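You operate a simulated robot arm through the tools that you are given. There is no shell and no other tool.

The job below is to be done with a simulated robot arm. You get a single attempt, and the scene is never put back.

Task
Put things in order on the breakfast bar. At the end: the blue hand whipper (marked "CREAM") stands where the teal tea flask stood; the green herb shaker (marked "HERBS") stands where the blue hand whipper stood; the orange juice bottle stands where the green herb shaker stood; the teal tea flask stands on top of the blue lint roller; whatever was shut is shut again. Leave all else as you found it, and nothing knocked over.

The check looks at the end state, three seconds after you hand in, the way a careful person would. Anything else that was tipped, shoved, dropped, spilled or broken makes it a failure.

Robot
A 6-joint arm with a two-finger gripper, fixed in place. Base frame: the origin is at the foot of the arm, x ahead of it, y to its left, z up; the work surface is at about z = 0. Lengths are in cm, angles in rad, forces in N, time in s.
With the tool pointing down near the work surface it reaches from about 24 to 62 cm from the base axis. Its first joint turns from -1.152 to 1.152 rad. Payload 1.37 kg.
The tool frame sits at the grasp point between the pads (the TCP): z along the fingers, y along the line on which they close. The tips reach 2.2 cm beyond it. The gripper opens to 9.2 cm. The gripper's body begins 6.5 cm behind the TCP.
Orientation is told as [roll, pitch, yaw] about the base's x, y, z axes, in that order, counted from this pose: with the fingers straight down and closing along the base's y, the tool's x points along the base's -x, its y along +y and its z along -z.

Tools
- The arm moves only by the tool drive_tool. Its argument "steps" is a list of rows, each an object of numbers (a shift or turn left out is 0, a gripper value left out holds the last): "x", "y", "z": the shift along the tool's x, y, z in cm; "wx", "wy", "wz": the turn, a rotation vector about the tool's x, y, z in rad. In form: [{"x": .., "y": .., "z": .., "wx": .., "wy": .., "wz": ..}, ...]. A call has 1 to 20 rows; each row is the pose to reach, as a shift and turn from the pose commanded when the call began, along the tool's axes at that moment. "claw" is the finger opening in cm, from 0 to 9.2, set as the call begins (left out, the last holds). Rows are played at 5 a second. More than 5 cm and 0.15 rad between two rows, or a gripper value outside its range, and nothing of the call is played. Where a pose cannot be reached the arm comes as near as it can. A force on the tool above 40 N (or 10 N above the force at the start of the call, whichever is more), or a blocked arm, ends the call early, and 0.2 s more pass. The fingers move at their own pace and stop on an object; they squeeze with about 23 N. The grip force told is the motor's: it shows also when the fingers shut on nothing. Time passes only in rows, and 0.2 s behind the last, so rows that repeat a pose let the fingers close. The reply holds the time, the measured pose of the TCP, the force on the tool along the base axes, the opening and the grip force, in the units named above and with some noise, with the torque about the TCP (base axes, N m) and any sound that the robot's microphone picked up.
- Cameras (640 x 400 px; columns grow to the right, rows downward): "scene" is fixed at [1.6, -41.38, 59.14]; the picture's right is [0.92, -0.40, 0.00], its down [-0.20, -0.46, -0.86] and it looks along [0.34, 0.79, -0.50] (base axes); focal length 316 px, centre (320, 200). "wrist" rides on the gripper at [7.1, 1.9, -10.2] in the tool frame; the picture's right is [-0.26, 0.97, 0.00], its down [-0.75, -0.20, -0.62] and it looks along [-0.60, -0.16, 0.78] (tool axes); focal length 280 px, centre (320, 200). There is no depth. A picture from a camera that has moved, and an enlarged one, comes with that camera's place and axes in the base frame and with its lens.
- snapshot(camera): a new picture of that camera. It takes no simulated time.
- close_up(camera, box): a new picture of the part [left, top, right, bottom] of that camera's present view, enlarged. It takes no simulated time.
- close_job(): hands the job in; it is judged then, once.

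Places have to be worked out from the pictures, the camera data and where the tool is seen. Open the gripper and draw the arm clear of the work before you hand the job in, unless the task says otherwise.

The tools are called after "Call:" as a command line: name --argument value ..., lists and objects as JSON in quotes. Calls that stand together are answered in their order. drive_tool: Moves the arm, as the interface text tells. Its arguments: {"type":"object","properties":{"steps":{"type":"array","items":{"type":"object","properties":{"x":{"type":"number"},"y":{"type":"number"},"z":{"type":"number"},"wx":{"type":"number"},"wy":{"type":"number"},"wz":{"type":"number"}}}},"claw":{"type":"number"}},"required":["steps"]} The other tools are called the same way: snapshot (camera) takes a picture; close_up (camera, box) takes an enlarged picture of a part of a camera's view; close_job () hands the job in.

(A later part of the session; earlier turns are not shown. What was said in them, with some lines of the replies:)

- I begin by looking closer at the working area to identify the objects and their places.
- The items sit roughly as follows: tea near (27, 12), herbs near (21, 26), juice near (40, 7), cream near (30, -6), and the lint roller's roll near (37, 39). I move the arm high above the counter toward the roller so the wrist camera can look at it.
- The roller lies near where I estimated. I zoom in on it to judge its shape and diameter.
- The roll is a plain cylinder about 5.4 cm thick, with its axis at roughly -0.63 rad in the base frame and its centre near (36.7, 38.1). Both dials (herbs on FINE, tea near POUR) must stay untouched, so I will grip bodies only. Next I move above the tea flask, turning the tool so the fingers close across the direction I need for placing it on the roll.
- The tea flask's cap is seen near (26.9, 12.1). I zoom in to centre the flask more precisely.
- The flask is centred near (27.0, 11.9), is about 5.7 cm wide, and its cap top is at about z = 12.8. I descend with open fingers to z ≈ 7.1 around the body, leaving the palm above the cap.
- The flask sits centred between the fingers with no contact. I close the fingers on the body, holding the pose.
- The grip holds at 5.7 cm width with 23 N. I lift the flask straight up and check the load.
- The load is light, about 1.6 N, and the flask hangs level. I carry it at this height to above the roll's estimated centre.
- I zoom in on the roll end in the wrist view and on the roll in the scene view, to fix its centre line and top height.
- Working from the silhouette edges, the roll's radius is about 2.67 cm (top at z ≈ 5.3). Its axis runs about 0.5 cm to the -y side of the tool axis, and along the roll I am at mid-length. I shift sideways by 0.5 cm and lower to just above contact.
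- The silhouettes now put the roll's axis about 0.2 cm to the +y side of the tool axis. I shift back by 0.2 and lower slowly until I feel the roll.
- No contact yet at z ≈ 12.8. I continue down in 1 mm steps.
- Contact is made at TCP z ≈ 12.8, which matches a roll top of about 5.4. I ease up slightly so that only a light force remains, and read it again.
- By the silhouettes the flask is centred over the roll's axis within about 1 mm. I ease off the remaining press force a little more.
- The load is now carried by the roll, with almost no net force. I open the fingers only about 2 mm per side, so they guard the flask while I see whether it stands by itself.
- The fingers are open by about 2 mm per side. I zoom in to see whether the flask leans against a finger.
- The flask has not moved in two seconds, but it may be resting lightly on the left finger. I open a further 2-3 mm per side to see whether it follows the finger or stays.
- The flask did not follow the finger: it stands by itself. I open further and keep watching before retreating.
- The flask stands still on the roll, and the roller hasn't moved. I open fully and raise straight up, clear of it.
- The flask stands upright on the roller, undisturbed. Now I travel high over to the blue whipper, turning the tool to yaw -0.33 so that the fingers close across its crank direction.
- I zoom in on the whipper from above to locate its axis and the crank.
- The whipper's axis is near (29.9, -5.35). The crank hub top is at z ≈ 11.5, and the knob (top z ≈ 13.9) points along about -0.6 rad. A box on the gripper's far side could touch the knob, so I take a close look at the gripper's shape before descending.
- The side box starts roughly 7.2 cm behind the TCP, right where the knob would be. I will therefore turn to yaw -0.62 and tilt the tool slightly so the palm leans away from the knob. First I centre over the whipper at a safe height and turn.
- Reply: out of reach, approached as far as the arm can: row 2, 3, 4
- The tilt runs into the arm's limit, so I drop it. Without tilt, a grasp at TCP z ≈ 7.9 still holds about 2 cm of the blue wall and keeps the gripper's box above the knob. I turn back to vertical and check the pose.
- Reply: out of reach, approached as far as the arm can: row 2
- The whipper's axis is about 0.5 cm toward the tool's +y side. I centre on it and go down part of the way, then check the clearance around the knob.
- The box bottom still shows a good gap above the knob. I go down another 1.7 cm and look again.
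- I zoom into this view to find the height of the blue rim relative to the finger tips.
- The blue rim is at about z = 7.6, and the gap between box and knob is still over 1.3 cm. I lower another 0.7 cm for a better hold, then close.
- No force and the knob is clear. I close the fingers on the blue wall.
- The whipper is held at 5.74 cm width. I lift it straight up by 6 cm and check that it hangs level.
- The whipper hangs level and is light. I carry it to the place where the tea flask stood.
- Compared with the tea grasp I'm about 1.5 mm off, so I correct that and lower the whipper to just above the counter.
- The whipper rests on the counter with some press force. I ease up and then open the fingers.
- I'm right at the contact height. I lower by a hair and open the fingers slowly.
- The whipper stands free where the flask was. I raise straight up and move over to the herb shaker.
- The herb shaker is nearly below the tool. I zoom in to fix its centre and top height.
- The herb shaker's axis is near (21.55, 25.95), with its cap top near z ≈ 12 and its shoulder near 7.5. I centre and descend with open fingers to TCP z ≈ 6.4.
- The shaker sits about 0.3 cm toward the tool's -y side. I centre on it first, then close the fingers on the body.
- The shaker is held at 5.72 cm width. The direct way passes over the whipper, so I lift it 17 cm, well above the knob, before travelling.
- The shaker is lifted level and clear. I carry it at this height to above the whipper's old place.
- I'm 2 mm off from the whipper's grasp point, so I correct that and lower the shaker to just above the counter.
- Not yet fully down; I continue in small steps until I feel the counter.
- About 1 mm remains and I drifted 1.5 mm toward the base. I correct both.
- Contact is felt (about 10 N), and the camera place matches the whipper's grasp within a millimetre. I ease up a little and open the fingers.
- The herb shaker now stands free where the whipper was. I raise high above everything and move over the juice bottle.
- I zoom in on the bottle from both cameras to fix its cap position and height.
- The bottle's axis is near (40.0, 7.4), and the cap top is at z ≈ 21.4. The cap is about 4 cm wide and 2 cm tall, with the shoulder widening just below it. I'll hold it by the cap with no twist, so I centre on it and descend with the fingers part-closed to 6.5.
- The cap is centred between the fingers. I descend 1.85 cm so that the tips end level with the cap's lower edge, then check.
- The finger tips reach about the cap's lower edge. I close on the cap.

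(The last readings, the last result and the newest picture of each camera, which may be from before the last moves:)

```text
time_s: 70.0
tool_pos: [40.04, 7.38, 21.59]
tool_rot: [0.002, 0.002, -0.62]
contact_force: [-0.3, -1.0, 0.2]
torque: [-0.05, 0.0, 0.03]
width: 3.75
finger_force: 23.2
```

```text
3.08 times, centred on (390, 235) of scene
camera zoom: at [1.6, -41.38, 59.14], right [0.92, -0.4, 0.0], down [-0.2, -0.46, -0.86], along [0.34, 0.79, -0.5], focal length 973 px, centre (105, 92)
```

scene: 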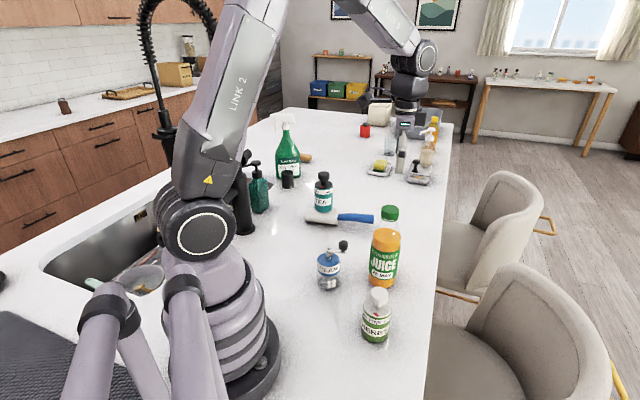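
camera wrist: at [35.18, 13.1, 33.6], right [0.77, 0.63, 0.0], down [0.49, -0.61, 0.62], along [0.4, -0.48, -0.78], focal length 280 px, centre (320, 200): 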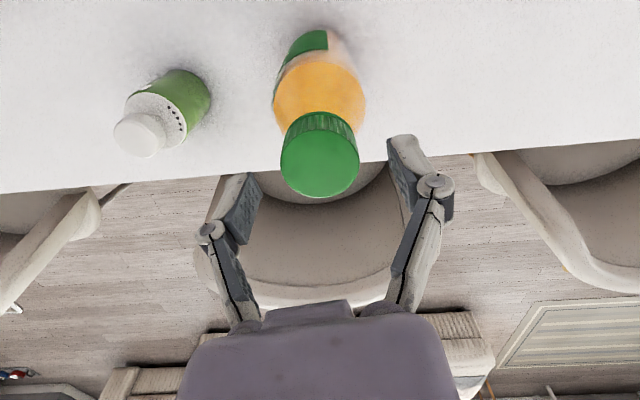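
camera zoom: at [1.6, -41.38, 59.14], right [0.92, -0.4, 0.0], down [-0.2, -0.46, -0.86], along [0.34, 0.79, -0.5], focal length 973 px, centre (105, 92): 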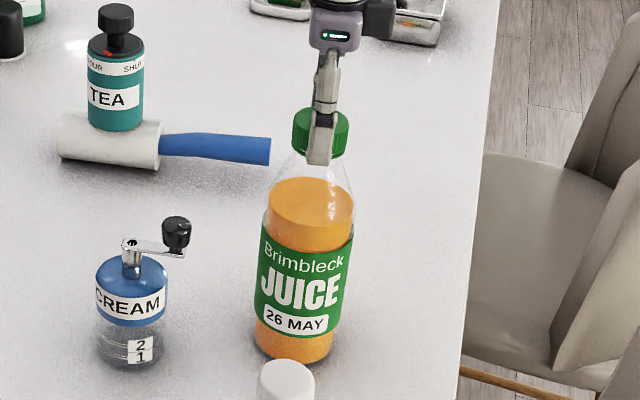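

The cap is held at 3.75 cm. I lift slowly by 1.5 cm and check the weight and hang.

Call:
drive_tool --steps '[{"z": -0.15}, {"z": -0.35}, {"z": -0.6}, {"z": -0.9}, {"z": -1.2}, {"z": -1.5}, {"z": -1.5}, {"z": -1.5}]'

Call:
close_up --camera "scene" --box '[350, 170, 430, 300]'

Call:
close_up --camera "wrist" --box '[190, 80, 450, 320]'

```text
time_s: 71.8
tool_pos: [39.92, 7.45, 22.99]
tool_rot: [0.001, 0.002, -0.619]
contact_force: [0.6, -0.3, -0.9]
torque: [-0.03, -0.01, -0.04]
width: 3.72
finger_force: 23.1
```

```text
3.08 times, centred on (390, 235) of scene
camera zoom: at [1.6, -41.38, 59.14], right [0.92, -0.4, 0.0], down [-0.2, -0.46, -0.86], along [0.34, 0.79, -0.5], focal length 973 px, centre (105, 92)
```

zoom: 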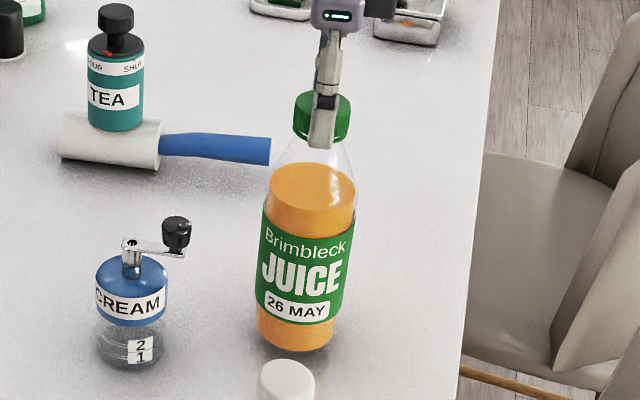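

```text
1.67 times, centred on (320, 200) of wrist
camera zoom: at [35.21, 13.02, 33.21], right [0.77, 0.63, 0.0], down [0.49, -0.61, 0.62], along [0.4, -0.48, -0.78], focal length 467 px, centre (320, 200)
```

zoom: 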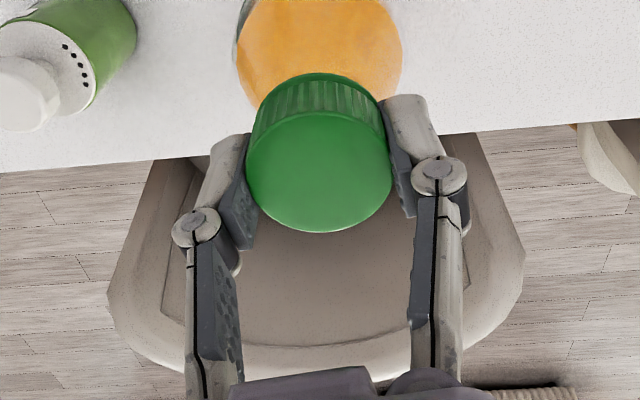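

The bottle lifts as one piece and hangs upright. I raise it further to clear things and carry it gently on a detour around the whipper, via about (35, 20), to above the herb shaker's old place, without turning the tool.

Call:
drive_tool --steps '[{"z": -1.2}, {"z": -2.6}, {"x": 0.5, "y": 0.3, "z": -3.5}, {"x": 2, "y": 1.3, "z": -3.5}, {"x": 4, "y": 2.6, "z": -3.5}, {"x": 6.2, "y": 4.1, "z": -3.5}, {"x": 8.4, "y": 5.5, "z": -3.5}, {"x": 10.3, "y": 6.7, "z": -3.5}, {"x": 11.9, "y": 7.3, "z": -3.5}, {"x": 13.6, "y": 7.2, "z": -3.5}, {"x": 15.4, "y": 6.9, "z": -3.5}, {"x": 17.4, "y": 6.45, "z": -3.5}, {"x": 19.4, "y": 6, "z": -3.5}, {"x": 21.4, "y": 5.5, "z": -3.5}, {"x": 23.2, "y": 5, "z": -3.5}, {"x": 24.7, "y": 4.6, "z": -3.5}, {"x": 25.6, "y": 4.39, "z": -3.5}, {"x": 25.6, "y": 4.39, "z": -3.5}, {"x": 25.6, "y": 4.39, "z": -3.5}]'

Call:
snapshot --camera "scene"

Call:
snapshot --camera "wrist"

```text
time_s: 75.8
tool_pos: [21.67, 25.89, 26.66]
tool_rot: [0.003, 0.002, -0.62]
contact_force: [0.3, -0.2, -0.3]
torque: [0.01, -0.01, -0.01]
width: 3.7
finger_force: 23.0
```

```text
taken
```

scene: 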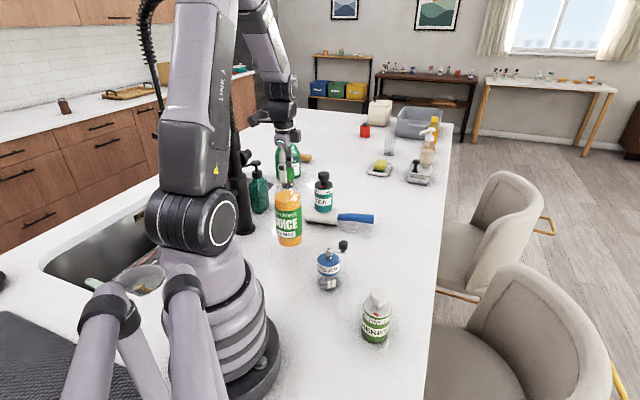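

```text
taken
camera wrist: at [16.99, 31.52, 36.83], right [0.77, 0.63, 0.0], down [0.49, -0.61, 0.62], along [0.4, -0.48, -0.78], focal length 280 px, centre (320, 200)
```

wrist: 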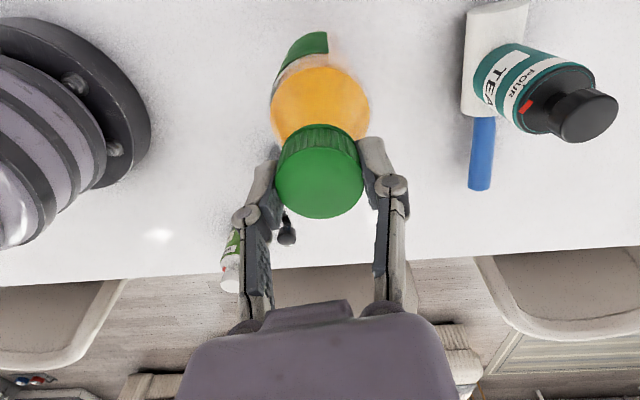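

The bottle hangs above the herb shaker's old place, within a millimetre of my target. I check it hangs straight, then lower.

Call:
close_up --camera "scene" --box '[250, 130, 340, 260]'

Call:
drive_tool --steps '[{"z": 0.8}, {"z": 2}, {"z": 3.2}, {"z": 4.1}, {"z": 4.6}, {"z": 4.7}, {"z": 4.7}]'

Call:
snapshot --camera "wrist"

```text
3.08 times, centred on (295, 195) of scene
camera zoom: at [1.6, -41.38, 59.14], right [0.92, -0.4, 0.0], down [-0.2, -0.46, -0.86], along [0.34, 0.79, -0.5], focal length 973 px, centre (397, 215)
```

zoom: 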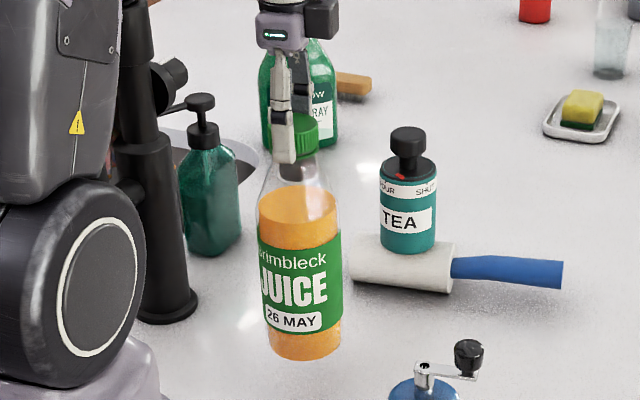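

```text
time_s: 77.4
tool_pos: [21.56, 25.97, 21.84]
tool_rot: [0.002, 0.002, -0.618]
contact_force: [0.0, 0.2, -1.0]
torque: [-0.01, 0.03, 0.0]
width: 3.69
finger_force: 23.1
```

```text
taken
camera wrist: at [16.91, 31.53, 32.13], right [0.77, 0.63, 0.0], down [0.49, -0.61, 0.62], along [0.4, -0.48, -0.78], focal length 280 px, centre (320, 200)
```

wrist: 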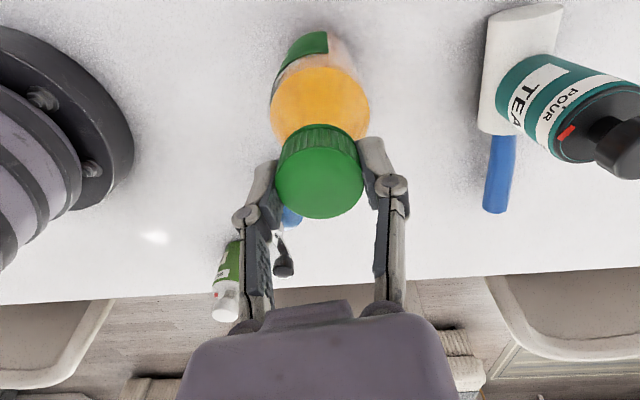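

The bottle is upright and about 4 mm above the counter. I lower in small steps until I feel contact.

Call:
drive_tool --steps '[{"z": 0.1}, {"z": 0.2}, {"z": 0.28}, {"z": 0.28}, {"z": 0.28}]'

Call:
drive_tool --steps '[{"z": 0.05}, {"z": 0.1}, {"z": 0.1}, {"z": 0.1}]'

```text
time_s: 78.6
tool_pos: [21.63, 25.9, 21.71]
tool_rot: [0.003, 0.003, -0.618]
contact_force: [-0.2, -0.2, -0.8]
torque: [0.03, -0.03, 0.0]
width: 3.72
finger_force: 22.9
```

```text
time_s: 79.6
tool_pos: [21.7, 25.88, 21.52]
tool_rot: [0.001, 0.002, -0.619]
contact_force: [0.6, 0.6, 0.3]
torque: [0.0, 0.04, -0.01]
width: 3.71
finger_force: 22.4
```

Still hardly any contact force. I go on by another millimetre.

Call:
drive_tool --steps '[{"z": 0.05}, {"z": 0.1}, {"z": 0.1}, {"z": 0.1}]'

Call:
snapshot --camera "wrist"

```text
time_s: 80.6
tool_pos: [21.7, 26.03, 21.43]
tool_rot: [0.005, 0.001, -0.62]
contact_force: [-0.5, -0.1, 23.5]
torque: [0.0, -0.01, -0.04]
width: 3.74
finger_force: 23.4
```

```text
taken
camera wrist: at [16.96, 31.54, 31.65], right [0.77, 0.63, 0.0], down [0.49, -0.61, 0.62], along [0.4, -0.48, -0.78], focal length 280 px, centre (320, 200)
```

wrist: 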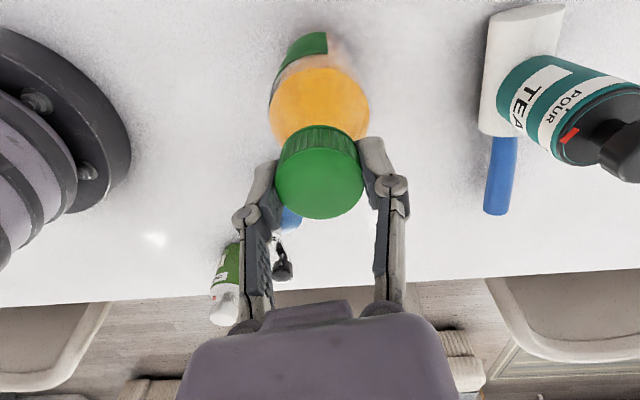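

Firm contact now (23 N straight up, no torque). I ease off by a millimetre to relax the press before opening.

Call:
drive_tool --steps '[{"z": -0.06}, {"z": -0.1}, {"z": -0.1}, {"z": -0.1}]'

Call:
close_up --camera "scene" --box '[240, 140, 350, 290]'

```text
time_s: 81.6
tool_pos: [21.56, 25.95, 21.36]
tool_rot: [0.002, 0.002, -0.62]
contact_force: [1.3, 0.9, 3.2]
torque: [0.11, -0.14, 0.0]
width: 3.68
finger_force: 22.7
```

```text
2.67 times, centred on (295, 215) of scene
camera zoom: at [1.6, -41.38, 59.13], right [0.92, -0.4, 0.0], down [-0.2, -0.46, -0.86], along [0.34, 0.79, -0.5], focal length 843 px, centre (387, 160)
```

zoom: 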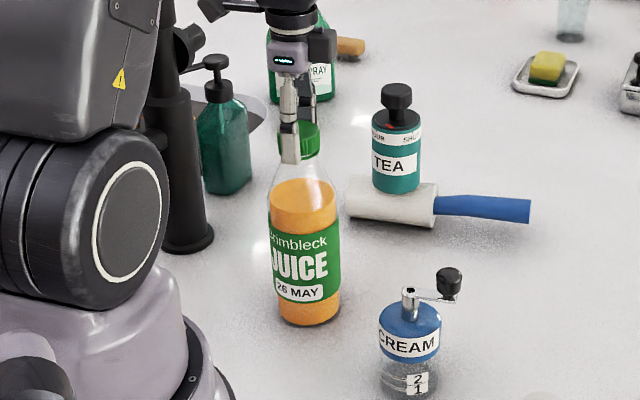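

The bottle rests on the counter at the herb shaker's old spot with light force. I open the fingers.

Call:
drive_tool --steps '[{}, {}, {}, {}, {}]' --claw 7

Call:
close_up --camera "wrist" --box '[190, 80, 450, 320]'

Call:
close_up --camera "scene" --box '[240, 140, 350, 290]'

```text
time_s: 82.8
tool_pos: [21.63, 25.97, 21.39]
tool_rot: [0.002, 0.001, -0.62]
contact_force: [-0.2, -0.4, 0.8]
torque: [-0.05, 0.0, 0.02]
width: 6.97
finger_force: 0.0
```

```text
1.67 times, centred on (320, 200) of wrist
camera zoom: at [16.9, 31.5, 31.72], right [0.77, 0.63, 0.0], down [0.49, -0.61, 0.62], along [0.4, -0.48, -0.78], focal length 467 px, centre (320, 200)
```

zoom: 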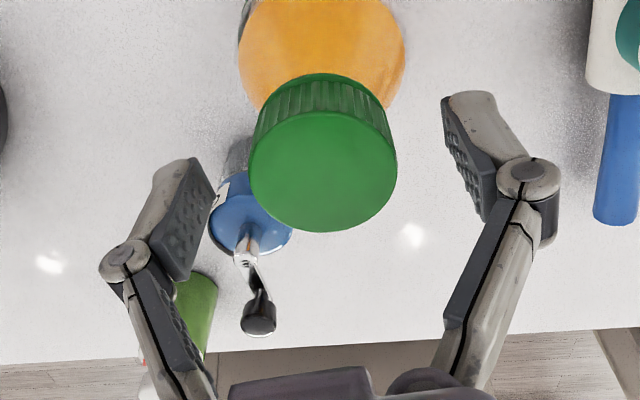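

```text
2.67 times, centred on (295, 215) of scene
camera zoom: at [1.6, -41.38, 59.14], right [0.92, -0.4, 0.0], down [-0.2, -0.46, -0.86], along [0.34, 0.79, -0.5], focal length 843 px, centre (387, 160)
```

zoom: 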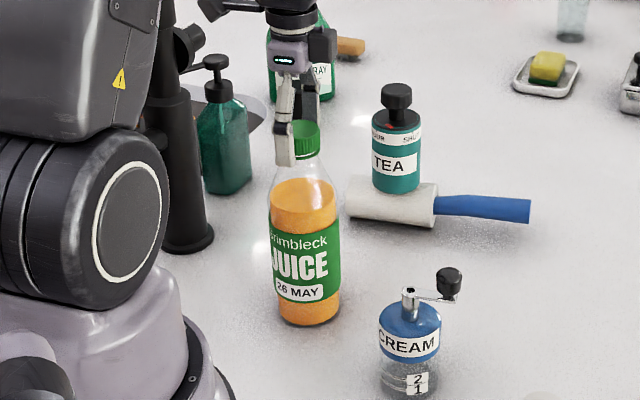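

The bottle stands free and upright. I raise the tool straight up and draw the arm back to its starting height and place.

Call:
drive_tool --steps '[{"z": -0.5}, {"z": -1.5}, {"z": -3}, {"z": -5}, {"z": -7.5}, {"z": -10}, {"z": -12.5}, {"z": -13.5}, {"x": -2.5, "y": -0.5, "z": -13.5}, {"x": -5, "y": -1, "z": -13.5}, {"x": -7.5, "y": -1.6, "z": -13.5}, {"x": -10, "y": -2, "z": -13.5}, {"x": -13, "y": -2.2, "z": -13.5}, {"x": -13, "y": -2.2, "z": -13.5}]' --claw 9.2

Call:
snapshot --camera "scene"

Call:
snapshot --camera "wrist"

Call:
close_up --camera "scene" --box '[260, 165, 440, 350]'

```text
time_s: 85.8
tool_pos: [31.1, 16.39, 34.86]
tool_rot: [0.001, 0.001, -0.621]
contact_force: [-0.5, -0.8, 0.2]
torque: [-0.02, 0.0, 0.0]
width: 9.21
finger_force: 0.1
```

```text
taken
```

scene: 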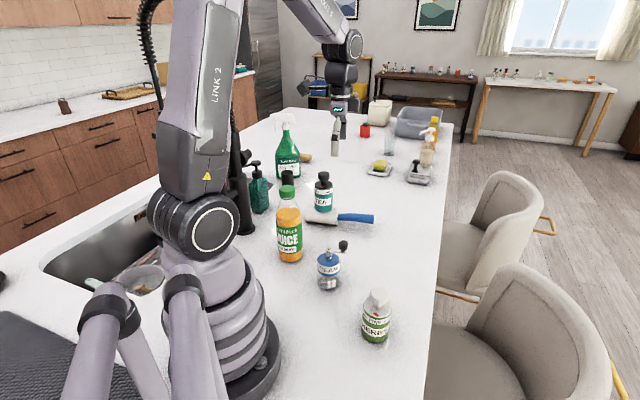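

```text
taken
camera wrist: at [26.38, 22.08, 45.12], right [0.77, 0.63, 0.0], down [0.49, -0.61, 0.62], along [0.4, -0.48, -0.78], focal length 280 px, centre (320, 200)
```

wrist: 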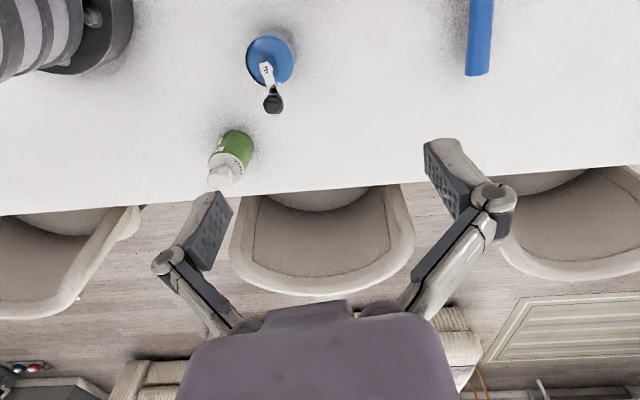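

```text
2.16 times, centred on (350, 258) of scene
camera zoom: at [1.6, -41.38, 59.14], right [0.92, -0.4, 0.0], down [-0.2, -0.46, -0.86], along [0.34, 0.79, -0.5], focal length 684 px, centre (255, 76)
```

zoom: 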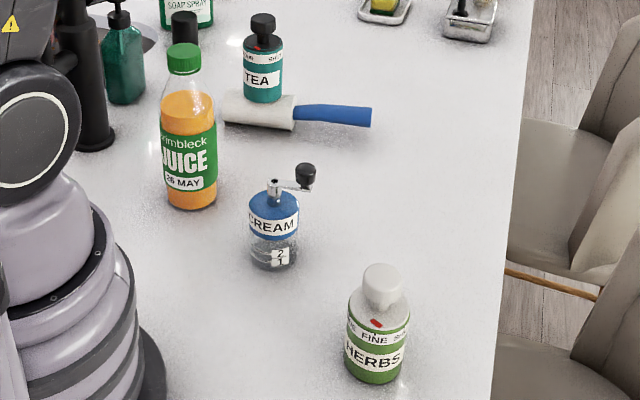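

Everything stands. I compare final positions with the originals using matched close-ups, and check the tea flask and roller again.

Call:
close_up --camera "scene" --box '[260, 180, 440, 350]'

Call:
close_up --camera "scene" --box '[290, 160, 390, 240]'

Call:
close_up --camera "scene" --box '[230, 90, 450, 230]'

```text
2.35 times, centred on (350, 265) of scene
camera zoom: at [1.6, -41.38, 59.14], right [0.92, -0.4, 0.0], down [-0.2, -0.46, -0.86], along [0.34, 0.79, -0.5], focal length 744 px, centre (249, 47)
```

zoom: 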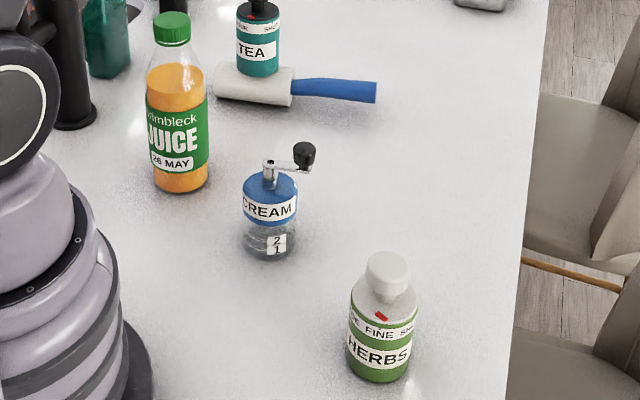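

```text
5.00 times, centred on (340, 200) of scene
camera zoom: at [1.6, -41.38, 59.14], right [0.92, -0.4, 0.0], down [-0.2, -0.46, -0.86], along [0.34, 0.79, -0.5], focal length 1581 px, centre (220, 200)
```

zoom: 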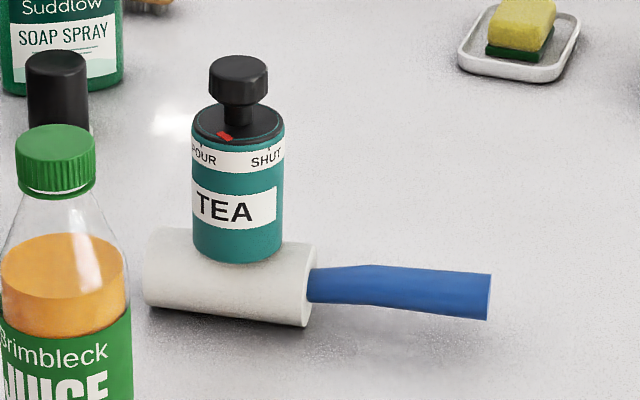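

```text
2.86 times, centred on (340, 160) of scene
camera zoom: at [1.6, -41.38, 59.14], right [0.92, -0.4, 0.0], down [-0.2, -0.46, -0.86], along [0.34, 0.79, -0.5], focal length 903 px, centre (263, 314)
```

zoom: 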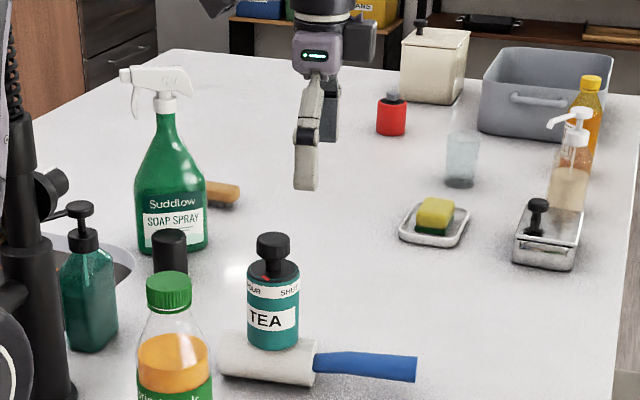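

The close-ups agree with the originals within about half a centimetre:
- The whipper is on the flask's spot, the shaker on the whipper's spot, and the bottle on the shaker's spot.
- The flask stands on the roller, which has not moved.
- The dials, cap and crank look unchanged.

The gripper is open and the arm is clear, so I hand the job in.

Call:
close_job

```text
The job is handed in.
```

The breakfast bar is in the order you asked for, and I've handed the job in. Nothing tipped, fell or spilled along the way.

- **Tea flask:** it stands on top of the blue lint roller. It stayed steady after I let go, and the roller has not moved.
- **Blue hand whipper ("CREAM"):** it stands where the tea flask stood, about half a centimetre off by the pictures.
- **Green herb shaker ("HERBS"):** it stands where the whipper stood.
- **Orange juice bottle:** it stands where the herb shaker stood, also within about half a centimetre. I carried it by its cap without twisting, and the cap still looks shut.

I did not open anything. The shaker dial still reads FINE, the flask dial still sits near POUR, and the whipper's crank points the same way as before. The gripper is open and the arm is up clear of the counter.
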